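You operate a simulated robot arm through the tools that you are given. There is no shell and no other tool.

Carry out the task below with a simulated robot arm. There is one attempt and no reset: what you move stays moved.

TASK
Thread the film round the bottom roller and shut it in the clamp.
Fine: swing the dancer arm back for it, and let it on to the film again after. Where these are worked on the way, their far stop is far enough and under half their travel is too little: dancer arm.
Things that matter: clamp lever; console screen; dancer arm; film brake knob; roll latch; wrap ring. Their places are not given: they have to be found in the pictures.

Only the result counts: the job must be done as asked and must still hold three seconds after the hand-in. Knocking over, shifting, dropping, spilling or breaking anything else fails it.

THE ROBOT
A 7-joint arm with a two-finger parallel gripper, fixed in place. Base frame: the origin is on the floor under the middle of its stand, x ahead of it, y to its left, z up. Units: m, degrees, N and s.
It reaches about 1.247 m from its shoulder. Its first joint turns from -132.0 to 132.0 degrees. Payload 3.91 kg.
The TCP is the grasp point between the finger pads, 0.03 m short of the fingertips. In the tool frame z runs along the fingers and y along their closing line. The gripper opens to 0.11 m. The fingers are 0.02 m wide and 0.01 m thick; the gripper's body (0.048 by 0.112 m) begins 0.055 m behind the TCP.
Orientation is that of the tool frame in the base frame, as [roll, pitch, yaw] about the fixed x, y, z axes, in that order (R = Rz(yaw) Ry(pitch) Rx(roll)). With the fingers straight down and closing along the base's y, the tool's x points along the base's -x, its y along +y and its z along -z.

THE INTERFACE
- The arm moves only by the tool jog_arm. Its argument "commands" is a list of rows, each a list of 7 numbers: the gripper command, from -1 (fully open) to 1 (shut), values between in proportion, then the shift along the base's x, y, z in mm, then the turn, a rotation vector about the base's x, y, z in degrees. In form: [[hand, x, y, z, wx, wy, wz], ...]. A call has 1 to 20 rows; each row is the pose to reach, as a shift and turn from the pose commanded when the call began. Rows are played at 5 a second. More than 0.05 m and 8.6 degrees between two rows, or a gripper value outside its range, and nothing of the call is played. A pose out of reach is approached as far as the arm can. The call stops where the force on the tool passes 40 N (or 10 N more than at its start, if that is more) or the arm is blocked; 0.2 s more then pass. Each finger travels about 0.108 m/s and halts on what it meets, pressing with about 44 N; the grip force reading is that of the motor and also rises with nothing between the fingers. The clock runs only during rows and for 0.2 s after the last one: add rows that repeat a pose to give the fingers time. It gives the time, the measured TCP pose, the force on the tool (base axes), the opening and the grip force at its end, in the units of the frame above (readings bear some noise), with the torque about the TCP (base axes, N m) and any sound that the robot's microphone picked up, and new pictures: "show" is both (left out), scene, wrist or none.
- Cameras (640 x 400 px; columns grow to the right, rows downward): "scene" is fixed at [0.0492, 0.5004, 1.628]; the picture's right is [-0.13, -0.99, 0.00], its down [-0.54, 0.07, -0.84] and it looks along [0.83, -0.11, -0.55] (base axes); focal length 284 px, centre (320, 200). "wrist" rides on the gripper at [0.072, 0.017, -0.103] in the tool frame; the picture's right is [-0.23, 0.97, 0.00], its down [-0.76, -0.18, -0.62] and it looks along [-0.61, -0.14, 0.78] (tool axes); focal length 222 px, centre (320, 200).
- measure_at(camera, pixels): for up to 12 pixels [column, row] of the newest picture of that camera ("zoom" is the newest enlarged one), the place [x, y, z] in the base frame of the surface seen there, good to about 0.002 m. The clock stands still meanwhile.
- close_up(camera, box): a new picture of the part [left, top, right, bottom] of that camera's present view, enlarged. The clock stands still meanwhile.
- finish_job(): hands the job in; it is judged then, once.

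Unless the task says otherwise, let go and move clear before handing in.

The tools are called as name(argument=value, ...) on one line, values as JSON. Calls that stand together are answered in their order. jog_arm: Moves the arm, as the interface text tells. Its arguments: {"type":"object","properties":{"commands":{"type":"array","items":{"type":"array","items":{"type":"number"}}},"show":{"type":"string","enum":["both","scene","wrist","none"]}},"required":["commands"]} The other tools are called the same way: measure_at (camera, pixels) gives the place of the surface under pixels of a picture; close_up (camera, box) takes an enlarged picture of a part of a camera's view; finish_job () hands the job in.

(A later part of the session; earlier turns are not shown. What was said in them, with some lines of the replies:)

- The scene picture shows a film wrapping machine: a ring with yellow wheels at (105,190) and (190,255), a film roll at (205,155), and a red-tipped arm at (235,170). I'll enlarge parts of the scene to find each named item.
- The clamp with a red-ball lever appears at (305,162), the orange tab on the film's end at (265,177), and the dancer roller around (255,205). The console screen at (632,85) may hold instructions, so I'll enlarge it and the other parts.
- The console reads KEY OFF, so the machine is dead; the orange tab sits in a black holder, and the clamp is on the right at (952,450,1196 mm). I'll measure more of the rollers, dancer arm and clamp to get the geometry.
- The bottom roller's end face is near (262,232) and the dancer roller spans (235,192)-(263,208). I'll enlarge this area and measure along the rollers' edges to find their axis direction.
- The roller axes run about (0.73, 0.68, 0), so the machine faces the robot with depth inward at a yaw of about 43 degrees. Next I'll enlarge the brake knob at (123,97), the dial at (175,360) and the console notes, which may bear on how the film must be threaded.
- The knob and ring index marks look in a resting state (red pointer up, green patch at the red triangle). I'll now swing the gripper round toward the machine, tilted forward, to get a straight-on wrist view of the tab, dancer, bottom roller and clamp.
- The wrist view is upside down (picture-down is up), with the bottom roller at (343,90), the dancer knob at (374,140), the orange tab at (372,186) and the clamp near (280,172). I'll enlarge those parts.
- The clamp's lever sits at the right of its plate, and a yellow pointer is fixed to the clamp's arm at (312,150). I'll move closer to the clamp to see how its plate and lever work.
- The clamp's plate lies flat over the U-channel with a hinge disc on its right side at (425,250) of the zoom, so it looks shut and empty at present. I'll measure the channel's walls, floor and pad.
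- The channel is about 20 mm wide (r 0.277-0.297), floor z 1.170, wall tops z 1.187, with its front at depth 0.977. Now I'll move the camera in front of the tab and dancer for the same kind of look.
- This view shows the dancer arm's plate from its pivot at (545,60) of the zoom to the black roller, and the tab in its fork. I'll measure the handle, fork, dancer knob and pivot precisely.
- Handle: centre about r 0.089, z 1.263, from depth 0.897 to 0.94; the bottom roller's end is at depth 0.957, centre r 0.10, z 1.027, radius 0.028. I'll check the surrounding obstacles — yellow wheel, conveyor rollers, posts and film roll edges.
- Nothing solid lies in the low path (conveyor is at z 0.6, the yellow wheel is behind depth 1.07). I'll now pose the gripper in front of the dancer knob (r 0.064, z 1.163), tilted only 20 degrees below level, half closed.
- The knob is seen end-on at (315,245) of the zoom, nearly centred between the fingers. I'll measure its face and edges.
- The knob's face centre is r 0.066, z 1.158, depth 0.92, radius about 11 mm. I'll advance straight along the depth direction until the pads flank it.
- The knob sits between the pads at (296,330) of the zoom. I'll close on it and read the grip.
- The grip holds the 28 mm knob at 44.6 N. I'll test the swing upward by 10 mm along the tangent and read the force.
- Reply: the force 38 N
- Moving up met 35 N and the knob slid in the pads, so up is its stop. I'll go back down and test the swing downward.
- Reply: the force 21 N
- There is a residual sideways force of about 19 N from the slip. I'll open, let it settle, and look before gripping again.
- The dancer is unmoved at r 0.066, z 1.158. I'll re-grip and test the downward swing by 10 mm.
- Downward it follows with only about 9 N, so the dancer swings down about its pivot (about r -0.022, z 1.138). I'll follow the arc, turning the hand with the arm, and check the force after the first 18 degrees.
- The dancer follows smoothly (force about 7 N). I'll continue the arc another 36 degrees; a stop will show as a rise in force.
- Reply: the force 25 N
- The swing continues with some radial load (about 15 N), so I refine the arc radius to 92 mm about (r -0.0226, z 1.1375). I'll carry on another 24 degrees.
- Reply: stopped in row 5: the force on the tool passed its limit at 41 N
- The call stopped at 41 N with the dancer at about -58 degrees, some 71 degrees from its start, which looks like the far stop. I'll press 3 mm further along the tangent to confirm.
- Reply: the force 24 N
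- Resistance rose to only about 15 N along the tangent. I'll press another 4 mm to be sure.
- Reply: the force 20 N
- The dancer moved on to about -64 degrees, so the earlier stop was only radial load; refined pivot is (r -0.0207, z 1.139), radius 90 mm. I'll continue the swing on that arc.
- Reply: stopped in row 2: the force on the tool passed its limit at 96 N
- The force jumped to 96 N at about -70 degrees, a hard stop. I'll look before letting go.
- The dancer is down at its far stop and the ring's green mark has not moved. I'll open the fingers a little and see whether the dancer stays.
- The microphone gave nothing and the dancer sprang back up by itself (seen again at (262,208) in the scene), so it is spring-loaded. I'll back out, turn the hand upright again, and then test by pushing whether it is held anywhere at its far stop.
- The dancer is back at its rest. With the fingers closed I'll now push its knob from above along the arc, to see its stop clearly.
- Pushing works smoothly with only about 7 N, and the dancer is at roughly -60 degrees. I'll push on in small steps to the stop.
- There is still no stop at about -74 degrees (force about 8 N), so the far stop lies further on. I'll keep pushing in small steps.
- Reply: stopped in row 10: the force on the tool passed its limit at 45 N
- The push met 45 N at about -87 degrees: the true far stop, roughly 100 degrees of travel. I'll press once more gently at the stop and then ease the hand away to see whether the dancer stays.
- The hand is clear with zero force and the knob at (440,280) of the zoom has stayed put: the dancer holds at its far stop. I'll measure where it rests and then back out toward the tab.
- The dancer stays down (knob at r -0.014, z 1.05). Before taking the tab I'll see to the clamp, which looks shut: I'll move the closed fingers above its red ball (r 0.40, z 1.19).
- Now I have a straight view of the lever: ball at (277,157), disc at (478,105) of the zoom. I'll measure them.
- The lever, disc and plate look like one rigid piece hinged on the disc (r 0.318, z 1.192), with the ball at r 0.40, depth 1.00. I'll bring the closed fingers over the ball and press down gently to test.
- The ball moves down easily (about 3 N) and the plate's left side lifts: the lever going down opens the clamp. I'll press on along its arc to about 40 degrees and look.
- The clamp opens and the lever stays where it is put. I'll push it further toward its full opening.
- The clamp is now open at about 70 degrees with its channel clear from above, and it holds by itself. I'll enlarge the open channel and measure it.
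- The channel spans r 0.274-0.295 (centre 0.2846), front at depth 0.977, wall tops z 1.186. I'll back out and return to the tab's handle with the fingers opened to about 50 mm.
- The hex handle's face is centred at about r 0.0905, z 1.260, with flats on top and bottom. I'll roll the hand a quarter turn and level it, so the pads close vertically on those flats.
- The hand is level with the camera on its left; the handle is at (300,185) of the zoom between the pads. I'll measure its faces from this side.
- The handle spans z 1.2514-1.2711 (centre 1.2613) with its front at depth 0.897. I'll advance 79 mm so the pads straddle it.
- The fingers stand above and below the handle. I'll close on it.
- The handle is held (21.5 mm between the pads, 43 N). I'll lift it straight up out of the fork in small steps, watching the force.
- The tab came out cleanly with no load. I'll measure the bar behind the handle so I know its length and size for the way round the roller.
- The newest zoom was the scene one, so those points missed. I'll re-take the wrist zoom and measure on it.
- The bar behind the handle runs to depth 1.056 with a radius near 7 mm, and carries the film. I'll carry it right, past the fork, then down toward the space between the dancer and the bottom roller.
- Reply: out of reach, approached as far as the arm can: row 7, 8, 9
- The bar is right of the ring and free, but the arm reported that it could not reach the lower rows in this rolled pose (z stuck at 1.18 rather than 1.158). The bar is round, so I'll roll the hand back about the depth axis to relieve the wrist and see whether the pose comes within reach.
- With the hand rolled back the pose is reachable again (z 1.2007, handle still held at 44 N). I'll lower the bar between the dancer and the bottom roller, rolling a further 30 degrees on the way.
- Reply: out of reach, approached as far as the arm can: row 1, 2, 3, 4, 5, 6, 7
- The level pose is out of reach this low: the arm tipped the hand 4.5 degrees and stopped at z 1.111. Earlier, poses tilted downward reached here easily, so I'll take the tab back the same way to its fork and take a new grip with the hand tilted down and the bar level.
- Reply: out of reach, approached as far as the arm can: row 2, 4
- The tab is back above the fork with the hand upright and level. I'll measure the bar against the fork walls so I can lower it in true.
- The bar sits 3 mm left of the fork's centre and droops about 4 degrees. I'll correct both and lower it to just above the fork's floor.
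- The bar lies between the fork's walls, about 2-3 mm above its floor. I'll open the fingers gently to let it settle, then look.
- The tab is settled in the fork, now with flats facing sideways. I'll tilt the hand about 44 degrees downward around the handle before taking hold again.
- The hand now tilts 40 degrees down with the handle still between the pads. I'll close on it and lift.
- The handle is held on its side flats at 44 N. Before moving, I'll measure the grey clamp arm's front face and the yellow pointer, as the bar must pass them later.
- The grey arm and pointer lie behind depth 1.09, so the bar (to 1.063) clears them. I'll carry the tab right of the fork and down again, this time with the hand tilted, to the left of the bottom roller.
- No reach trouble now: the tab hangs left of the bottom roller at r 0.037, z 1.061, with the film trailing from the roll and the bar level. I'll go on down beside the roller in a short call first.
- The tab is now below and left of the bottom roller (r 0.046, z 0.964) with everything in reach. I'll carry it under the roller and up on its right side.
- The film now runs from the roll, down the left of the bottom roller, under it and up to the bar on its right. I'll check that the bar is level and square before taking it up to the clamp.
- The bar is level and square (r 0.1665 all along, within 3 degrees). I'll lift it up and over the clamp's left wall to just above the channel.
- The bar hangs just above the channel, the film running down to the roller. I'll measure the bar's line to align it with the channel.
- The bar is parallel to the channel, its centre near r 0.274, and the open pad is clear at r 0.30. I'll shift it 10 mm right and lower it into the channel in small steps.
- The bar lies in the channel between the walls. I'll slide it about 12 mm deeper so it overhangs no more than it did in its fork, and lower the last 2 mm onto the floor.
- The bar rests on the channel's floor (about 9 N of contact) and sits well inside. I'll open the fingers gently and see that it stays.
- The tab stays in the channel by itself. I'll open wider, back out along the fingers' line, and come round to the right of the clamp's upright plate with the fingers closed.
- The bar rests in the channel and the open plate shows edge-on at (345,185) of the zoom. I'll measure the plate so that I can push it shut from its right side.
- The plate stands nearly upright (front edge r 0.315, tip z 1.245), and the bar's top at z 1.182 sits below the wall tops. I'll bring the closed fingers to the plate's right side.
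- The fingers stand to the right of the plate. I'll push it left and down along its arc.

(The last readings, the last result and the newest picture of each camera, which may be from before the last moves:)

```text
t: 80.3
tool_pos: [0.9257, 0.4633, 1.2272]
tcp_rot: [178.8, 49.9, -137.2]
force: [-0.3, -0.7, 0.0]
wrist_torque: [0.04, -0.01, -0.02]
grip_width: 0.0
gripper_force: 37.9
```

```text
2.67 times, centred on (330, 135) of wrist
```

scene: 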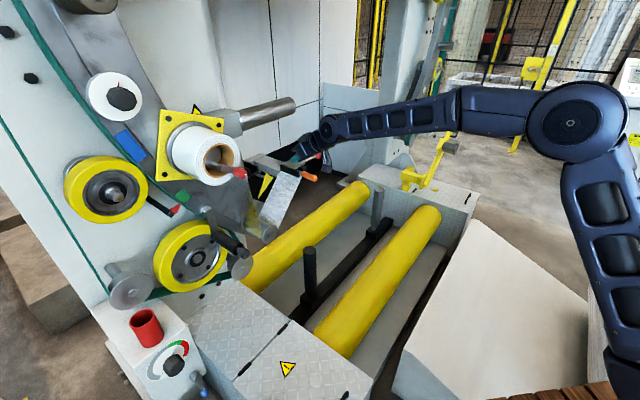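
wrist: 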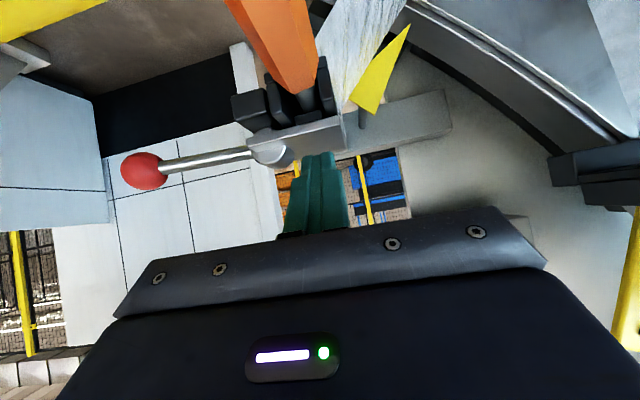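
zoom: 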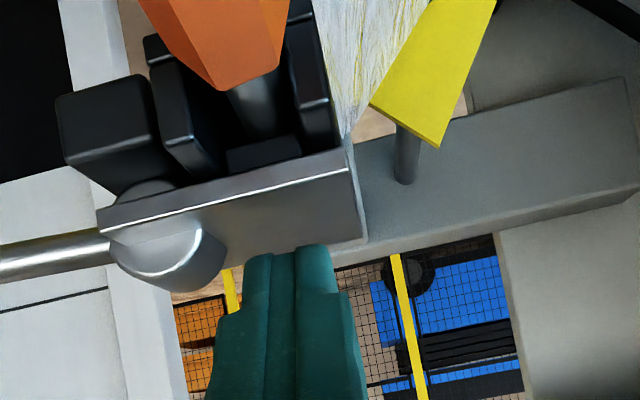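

The plate has swung down almost flat over the bar and the ball is back up to the right. I'll press the plate down firmly from above to shut it.

jog_arm(commands=[[1, -2, 2, -4, 0, 0, 0], [1, -3, 3.2, -8, 0, 0, 0], [1, -3, 3.2, -11, 0, 0, 0], [1, -3, 3.2, -13, 0, 0, 0], [1, -3, 3.2, -15, 0, 0, 0], [1, -3, 3.2, -17, 0, 0, 0], [1, -3, 3.2, -17, 0, 0, 0]])

close_up(camera="scene", box=[270, 140, 330, 180])

close_up(camera="wrist", box=[220, 60, 440, 210])

```text
t: 81.4
tool_pos: [0.9208, 0.4673, 1.2201]
tcp_rot: [179.0, 50.6, -137.0]
force: [-1.7, -1.7, 7.4]
wrist_torque: [0.0, -0.1, -0.05]
grip_width: 0.0003
gripper_force: 37.6
stopped in row 5: the force on the tool passed its limit at 43 N (the readings are from after the stop); the commanded pose is now the measured one
```

scene: 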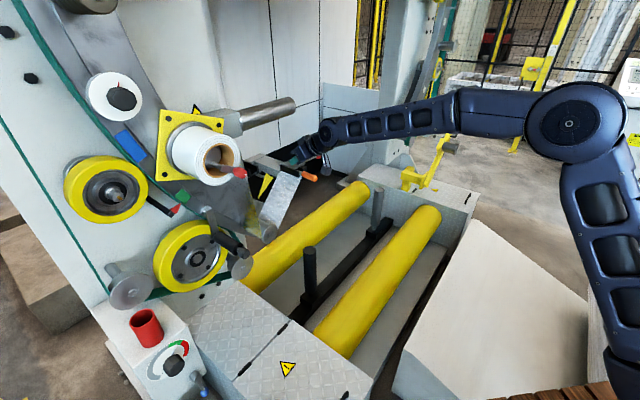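
wrist: 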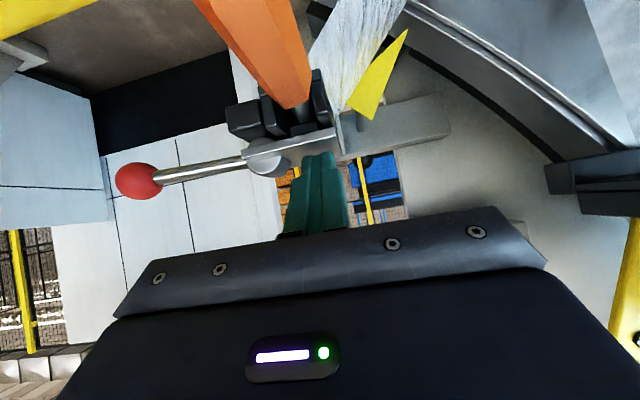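

```text
10.00 times, centred on (300, 160) of scene
```

zoom: 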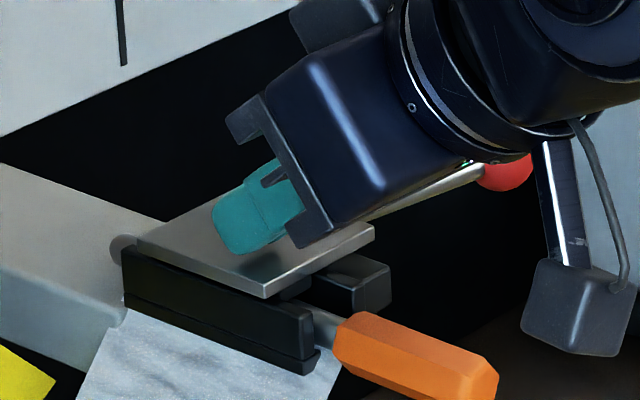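

```text
2.67 times, centred on (330, 135) of wrist
```

zoom: 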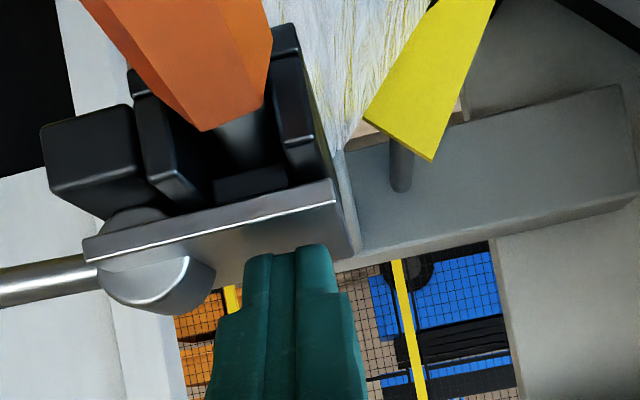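

The plate took 43 N and lies flat. I'll lift the hand clear and compare the plate and ball with their first, shut positions.

jog_arm(commands=[[1, 0, 0, 15, 0, 0, 0], [1, 0, 0, 35, 0, 0, 0], [1, -25, -23, 60, 0, 0, 0], [1, -55, -51, 80, 0, 0, 0], [1, -85, -79, 90, 0, 0, 0], [1, -85, -79, 90, 0, 0, 0]])

close_up(camera="scene", box=[280, 145, 325, 180])

measure_at(camera="scene", pixels=[[318, 156], [295, 161], [310, 157], [293, 166], [302, 167], [300, 162]])

measure_at(camera="zoom", pixels=[[200, 200], [150, 220], [230, 250], [300, 215], [280, 160], [400, 155], [495, 110], [500, 140], [230, 275], [180, 260], [260, 300], [320, 330]])

```text
t: 82.8
tool_pos: [0.8366, 0.3889, 1.3085]
tcp_rot: [179.1, 50.4, -136.9]
force: [1.1, 0.6, -0.1]
wrist_torque: [-0.01, 0.02, -0.01]
grip_width: 0.0
gripper_force: 37.1
```

scene: 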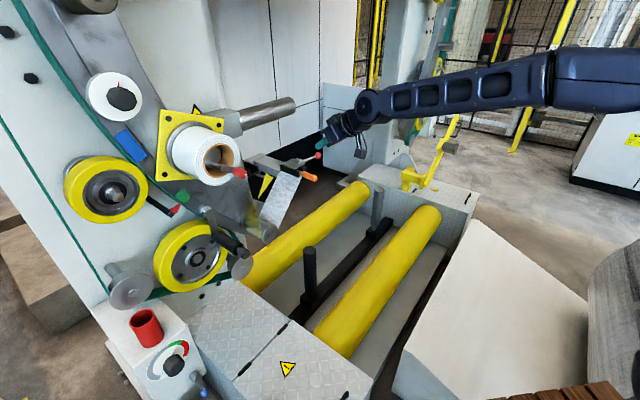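
wrist: 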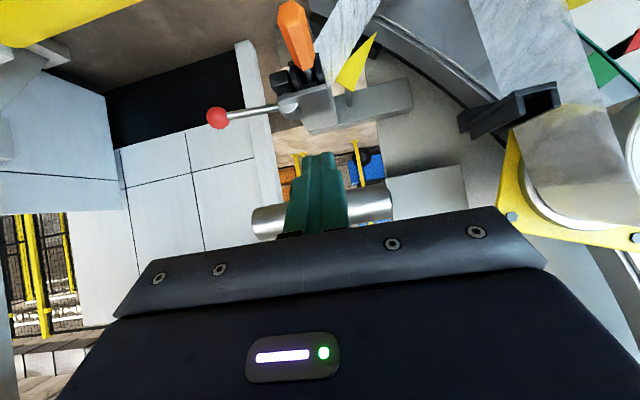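

```text
11.43 times, centred on (302, 162) of scene
```

zoom: 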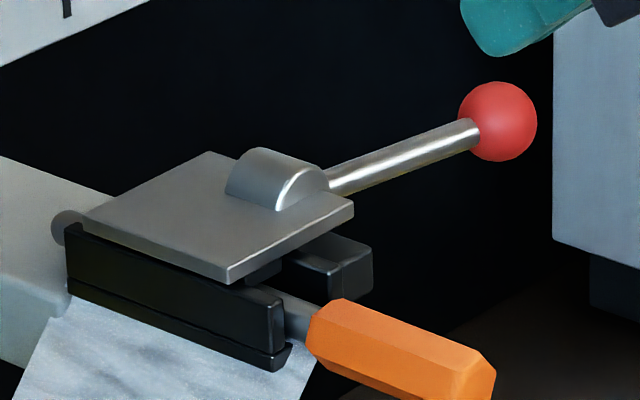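

```text
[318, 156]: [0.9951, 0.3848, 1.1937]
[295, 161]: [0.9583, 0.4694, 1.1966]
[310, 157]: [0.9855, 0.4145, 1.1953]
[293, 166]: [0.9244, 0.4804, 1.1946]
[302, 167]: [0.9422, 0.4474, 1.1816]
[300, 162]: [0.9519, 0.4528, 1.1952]
```

```text
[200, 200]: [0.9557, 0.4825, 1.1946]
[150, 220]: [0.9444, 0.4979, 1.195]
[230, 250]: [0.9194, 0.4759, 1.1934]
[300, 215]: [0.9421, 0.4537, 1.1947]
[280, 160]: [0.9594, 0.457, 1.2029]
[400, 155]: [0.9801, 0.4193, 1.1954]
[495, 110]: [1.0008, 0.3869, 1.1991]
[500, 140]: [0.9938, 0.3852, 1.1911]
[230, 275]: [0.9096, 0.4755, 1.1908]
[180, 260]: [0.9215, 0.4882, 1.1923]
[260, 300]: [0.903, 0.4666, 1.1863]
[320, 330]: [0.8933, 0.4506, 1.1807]
```

The plate and ball are back where they were when shut, to the millimetre, with the bar held under the plate. Now I'll go to the dancer's knob from its left side to let it off its far stop; first the move in front of the machine.

jog_arm(commands=[[1, -35.2, -32.6, 0, 0, 0, 0], [1, -60.7, -5.1, -27.6, 0, 0, 0], [1, -86.2, 22.4, -55.2, 0, 0, 0], [1, -111.7, 49.9, -82.8, 0, 0, 0], [1, -137.2, 77.4, -110.4, 0, 0, 0], [1, -162.7, 104.9, -138, 0, 0, 0], [1, -188.2, 132.4, -165.6, 0, 0, 0], [1, -213.7, 159.9, -193.2, 0, 0, 0], [1, -239.2, 187.4, -220.8, 0, 0, 0], [1, -264.7, 214.9, -248.5, 0, 0, 0], [1, -264.7, 214.9, -248.5, 0, 0, 0]])

close_up(camera="wrist", box=[200, 40, 460, 210])

close_up(camera="scene", box=[170, 140, 330, 260])

```text
t: 85.2
tool_pos: [0.5733, 0.6023, 1.0602]
tcp_rot: [179.1, 50.6, -137.0]
force: [0.3, -0.9, -0.2]
wrist_torque: [-0.01, 0.0, -0.01]
grip_width: 0.0
gripper_force: 37.8
```

scene: 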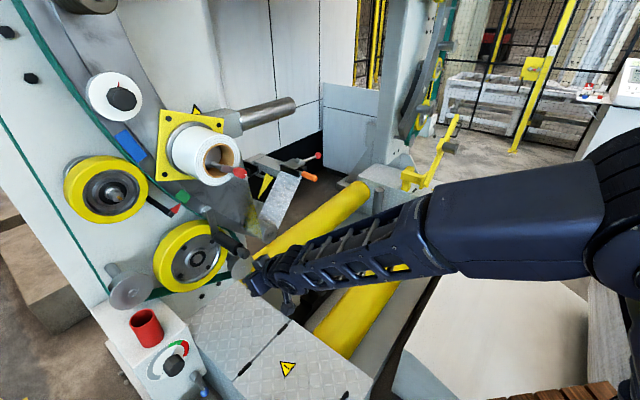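
wrist: 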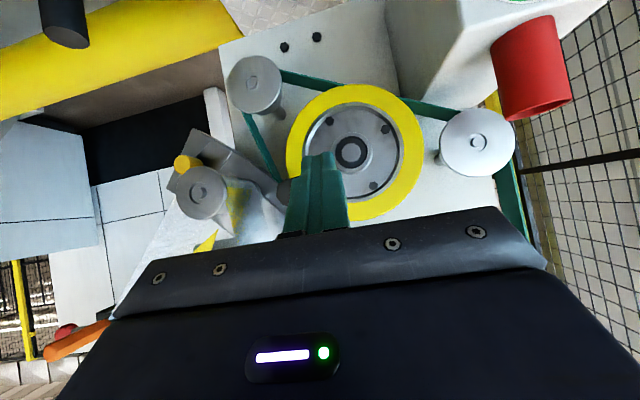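

```text
2.35 times, centred on (330, 125) of wrist
```

zoom: 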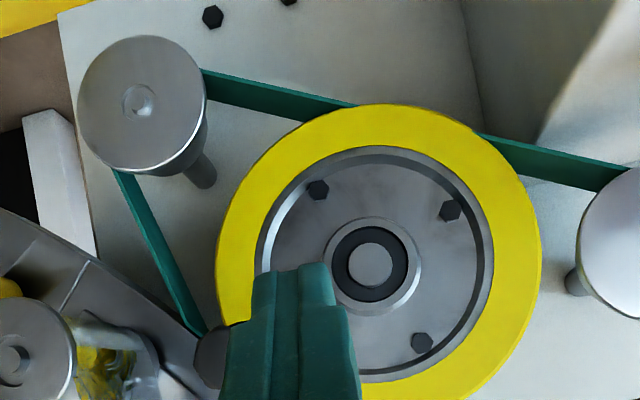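

```text
3.33 times, centred on (250, 200) of scene
```

zoom: 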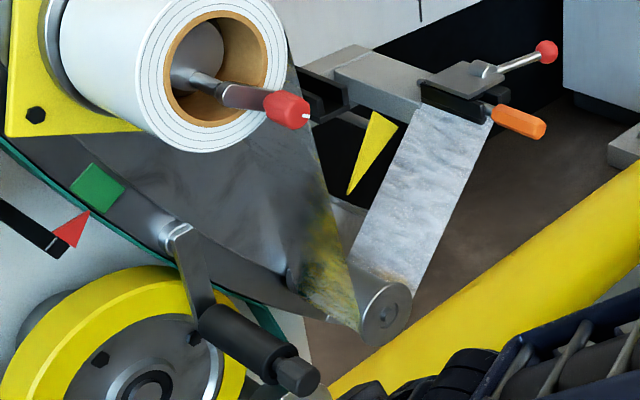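

The whole film path shows well in the scene: roll, under the bottom roller, up into the shut clamp; only the dancer is still back, its knob at (295,375) of the zoom. I'll bring the closed fingers in on the knob's left and nudge it right, off its far stop, so the spring can carry it to the film.

jog_arm(commands=[[1, 22, 20, 0, 0, 0, 0], [1, 44, 40, -1, 0, 0, 0], [1, 64.6, 59.8, -2, 0, 0, 0], [1, 68.7, 55.4, -2, 0, 0, 0], [1, 72.7, 51, -2, 0, 0, 0], [1, 74.8, 48.8, -2.5, 0, 0, 0], [1, 76.8, 46.6, -3, 0, 0, 0], [1, 76.8, 46.6, -3, 0, 0, 0]])

close_up(camera="scene", box=[170, 140, 330, 260])

close_up(camera="wrist", box=[200, 40, 460, 210])

```text
t: 87.0
tool_pos: [0.6496, 0.6497, 1.0581]
tcp_rot: [179.0, 50.5, -136.9]
force: [-0.5, 0.2, 0.2]
wrist_torque: [0.01, 0.03, 0.01]
grip_width: 0.0
gripper_force: 37.0
```

scene: 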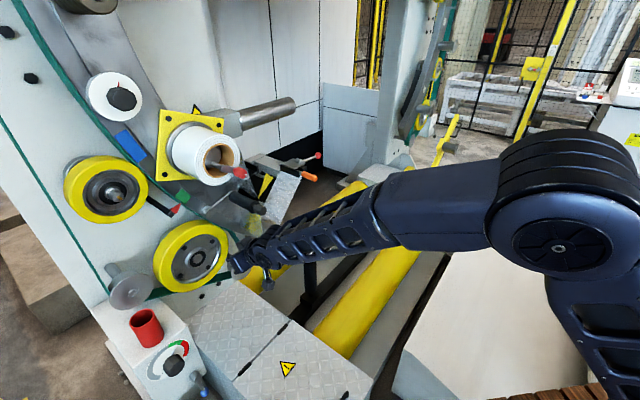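
wrist: 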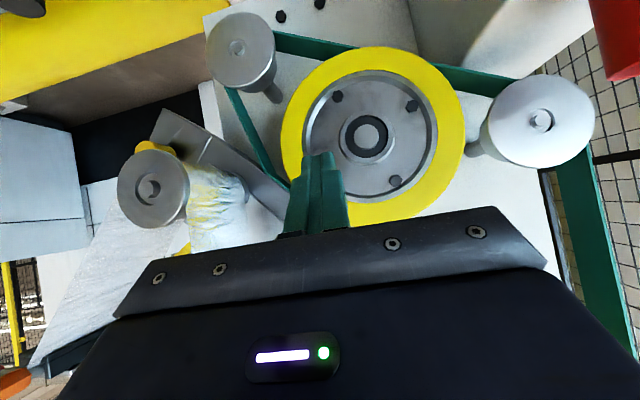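

```text
3.33 times, centred on (250, 200) of scene
```

zoom: 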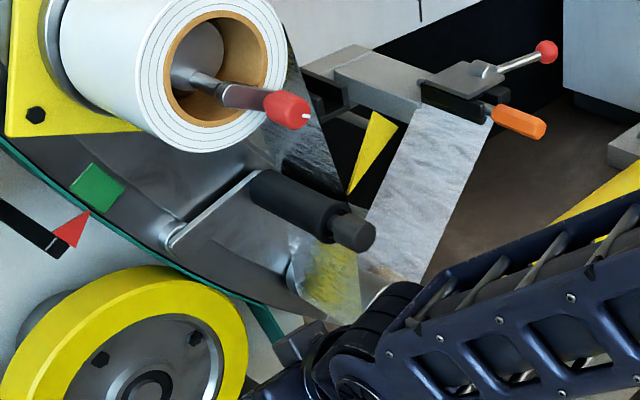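

```text
2.35 times, centred on (330, 125) of wrist
```

zoom: 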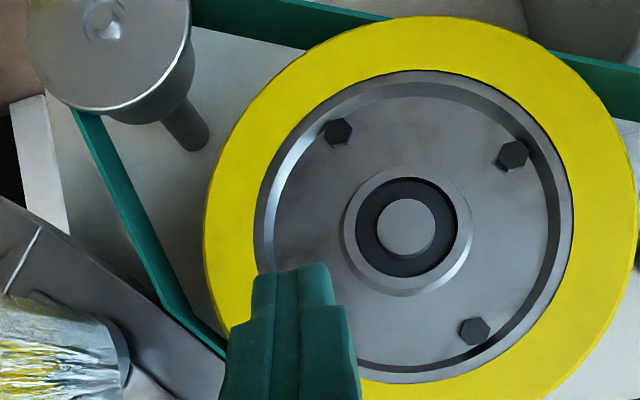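

The dancer sprang up and now presses on the film, which bends round its roller on the way to the bottom roller. I'll back the hand straight out and away to a clear place.

jog_arm(commands=[[1, -29, -27, 0, 0, 0, 0], [1, -58, -54, 0, 0, 0, 0], [1, -87, -81, 10, 0, 0, 0], [1, -87, -110, 40, 0, 0, 0], [1, -80, -140, 75, 0, 0, 0], [0.5, -75, -170, 110, 0, 0, 0], [0, -70, -205, 145, 0, 0, 0], [0, -65, -240, 180, 0, 0, 0], [0, -60, -275, 215, 0, 0, 0], [0, -55, -305, 250, 0, 0, 0], [0, -55, -305, 250, 0, 0, 0]])

close_up(camera="scene", box=[170, 140, 330, 260])

close_up(camera="scene", box=[200, 160, 300, 245])

close_up(camera="scene", box=[60, 60, 250, 225])

close_up(camera="scene", box=[600, 60, 640, 110])

close_up(camera="scene", box=[270, 140, 325, 185])

```text
t: 89.4
tool_pos: [0.5965, 0.3448, 1.3076]
tcp_rot: [178.9, 50.4, -137.0]
force: [0.2, 0.8, -0.3]
wrist_torque: [0.0, 0.02, -0.04]
grip_width: 0.0553
gripper_force: 0.0
```

scene: 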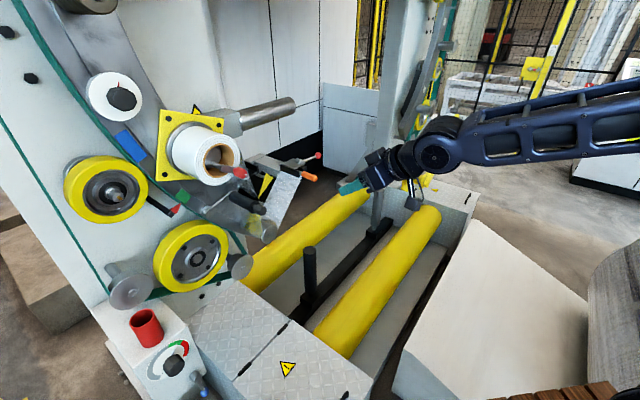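
wrist: 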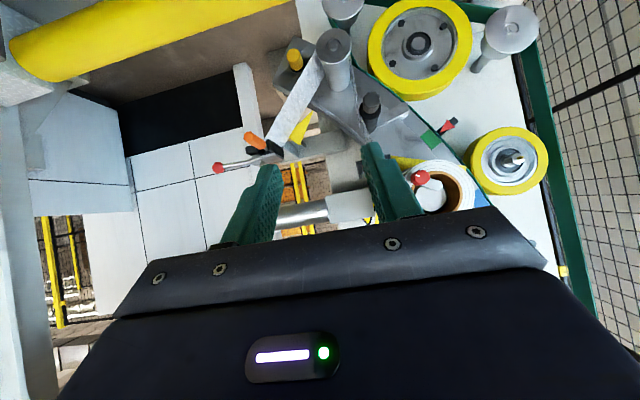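

```text
3.33 times, centred on (250, 200) of scene
```

zoom: 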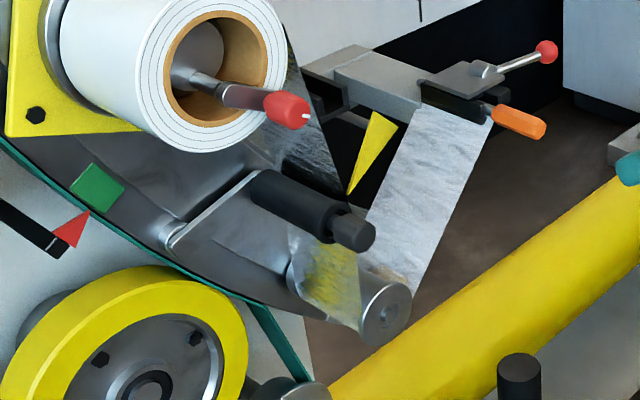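

```text
4.71 times, centred on (250, 202) of scene
```

zoom: 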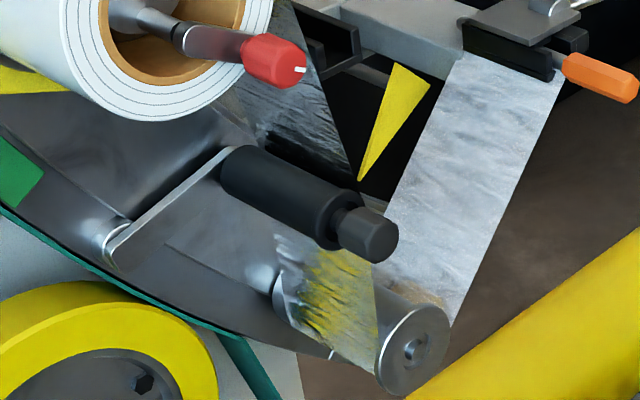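

```text
2.42 times, centred on (155, 142) of scene
```

zoom: 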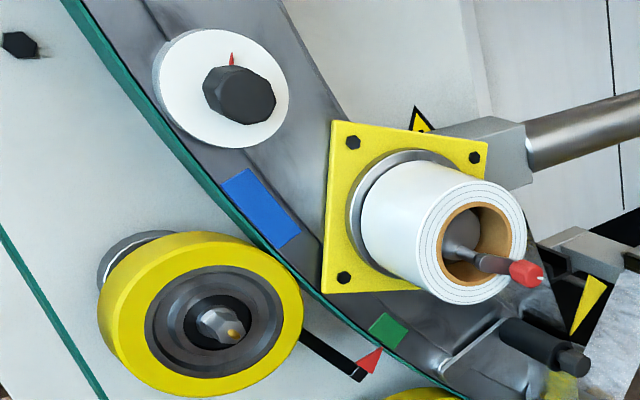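

```text
8.00 times, centred on (620, 85) of scene
```

zoom: 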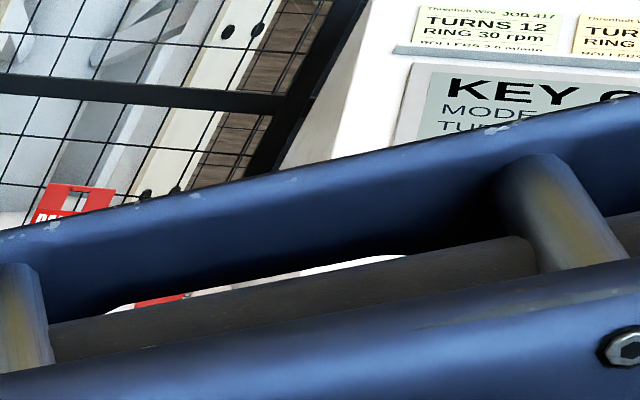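

```text
8.89 times, centred on (298, 162) of scene
```

zoom: 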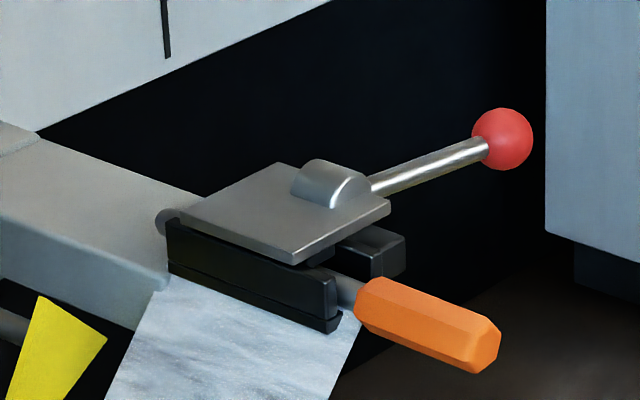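

The film runs roll, dancer, bottom roller, clamp; the clamp is shut on the bar, and the ring mark, brake knob and latch look unchanged. The arm hides part of the console, so I'll move it aside and check the screen and that nothing has drifted.

jog_arm(commands=[[0, -20, -40, -15, 0, 0, 0], [0, -40, -75, -35, 0, 0, 0], [0, -60, -110, -60, 0, 0, 0], [0, -80, -145, -85, 0, 0, 0], [0, -100, -180, -110, 0, 0, 0], [0, -120, -215, -135, 0, 0, 0], [0, -120, -215, -135, 0, 0, 0], [0, -120, -215, -135, 0, 0, 0], [0, -120, -215, -135, 0, 0, 0], [0, -120, -215, -135, 0, 0, 0]])

close_up(camera="scene", box=[600, 60, 640, 110])

close_up(camera="scene", box=[190, 130, 330, 250])

measure_at(camera="scene", pixels=[[318, 156], [295, 161], [310, 157], [263, 208], [252, 205], [312, 178], [239, 172], [207, 212]])

```text
t: 91.6
tool_pos: [0.4962, 0.1393, 1.1979]
tcp_rot: [179.0, 50.3, -137.0]
force: [0.3, 0.0, -0.1]
wrist_torque: [0.0, 0.02, 0.02]
grip_width: 0.0551
gripper_force: 0.2
out of reach, approached as far as the arm can: row 6, 7, 8, 9, 10
```

scene: 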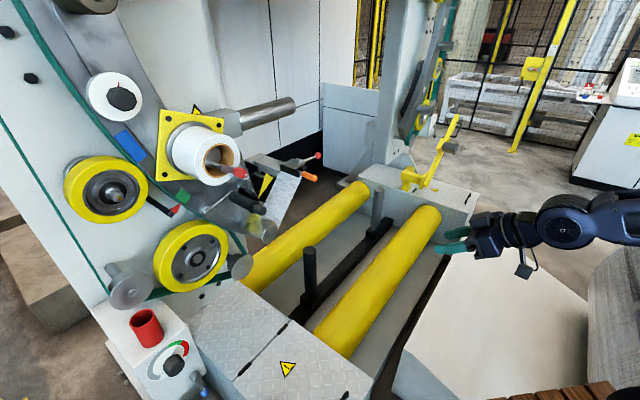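
wrist: 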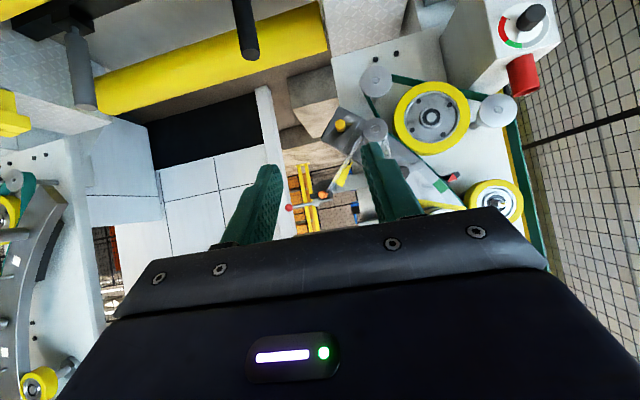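

```text
8.00 times, centred on (620, 85) of scene
```

zoom: 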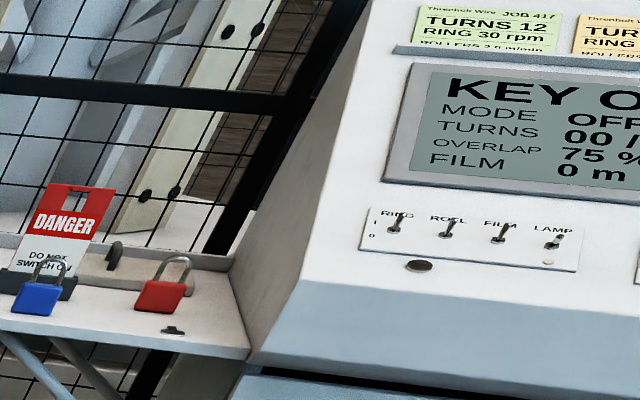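

```text
3.33 times, centred on (260, 190) of scene
```

zoom: 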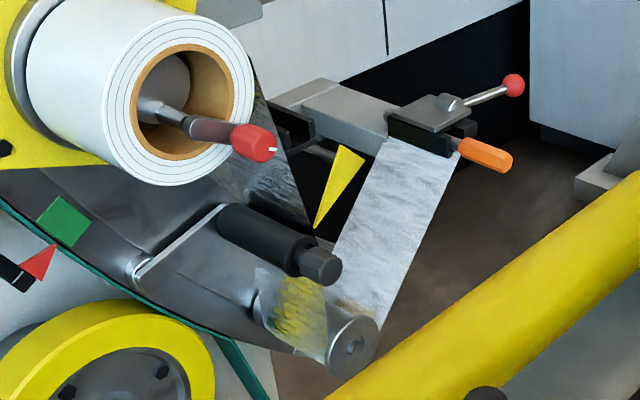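

```text
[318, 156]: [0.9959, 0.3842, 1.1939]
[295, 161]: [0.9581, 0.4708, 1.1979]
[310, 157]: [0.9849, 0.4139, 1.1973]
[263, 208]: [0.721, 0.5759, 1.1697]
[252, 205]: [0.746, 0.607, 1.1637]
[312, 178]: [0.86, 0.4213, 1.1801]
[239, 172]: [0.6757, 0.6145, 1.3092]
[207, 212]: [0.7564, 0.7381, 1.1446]
```

The screen still reads KEY OFF. The clamp plate and ball (z 1.194-1.198), dancer, latch and ring mark measure as at the start, with the film threaded under the bottom roller and its bar held in the shut clamp. The arm is clear, so I'm handing in.

finish_job()

```text
The job is handed in.
```

I threaded the film round the bottom roller and shut its bar in the clamp, and the job is handed in. No verdict came back from the hand-in, so the result rests on my own last checks.

- **Film path:** it runs from the roll, past the right side of the dancer, down the left of the bottom roller, under it, and up into the clamp.
- **Clamp:** I opened it by its lever, laid the bar in the channel and pressed the plate shut. The plate and red ball measured back at their starting shut positions to within about 2 mm.
- **Dancer arm:** I swung it down to its far stop, where it held by itself while I threaded. I then nudged it off, and it sprang back up onto the film at its starting position.
- **Everything else:** the wrap ring's green mark, the film brake knob and the roll latch look unchanged, and the console still reads KEY OFF.

I gripped the film tab twice. In the first grip the arm could not reach low enough, so I put the tab back in its fork and took it again with the hand tilted.

On my first try at swinging the dancer I was still gripping its knob when the force briefly hit 96 N. That was not its far stop. It then sprang back when I let go. I saw no damage, and it moved freely afterwards.
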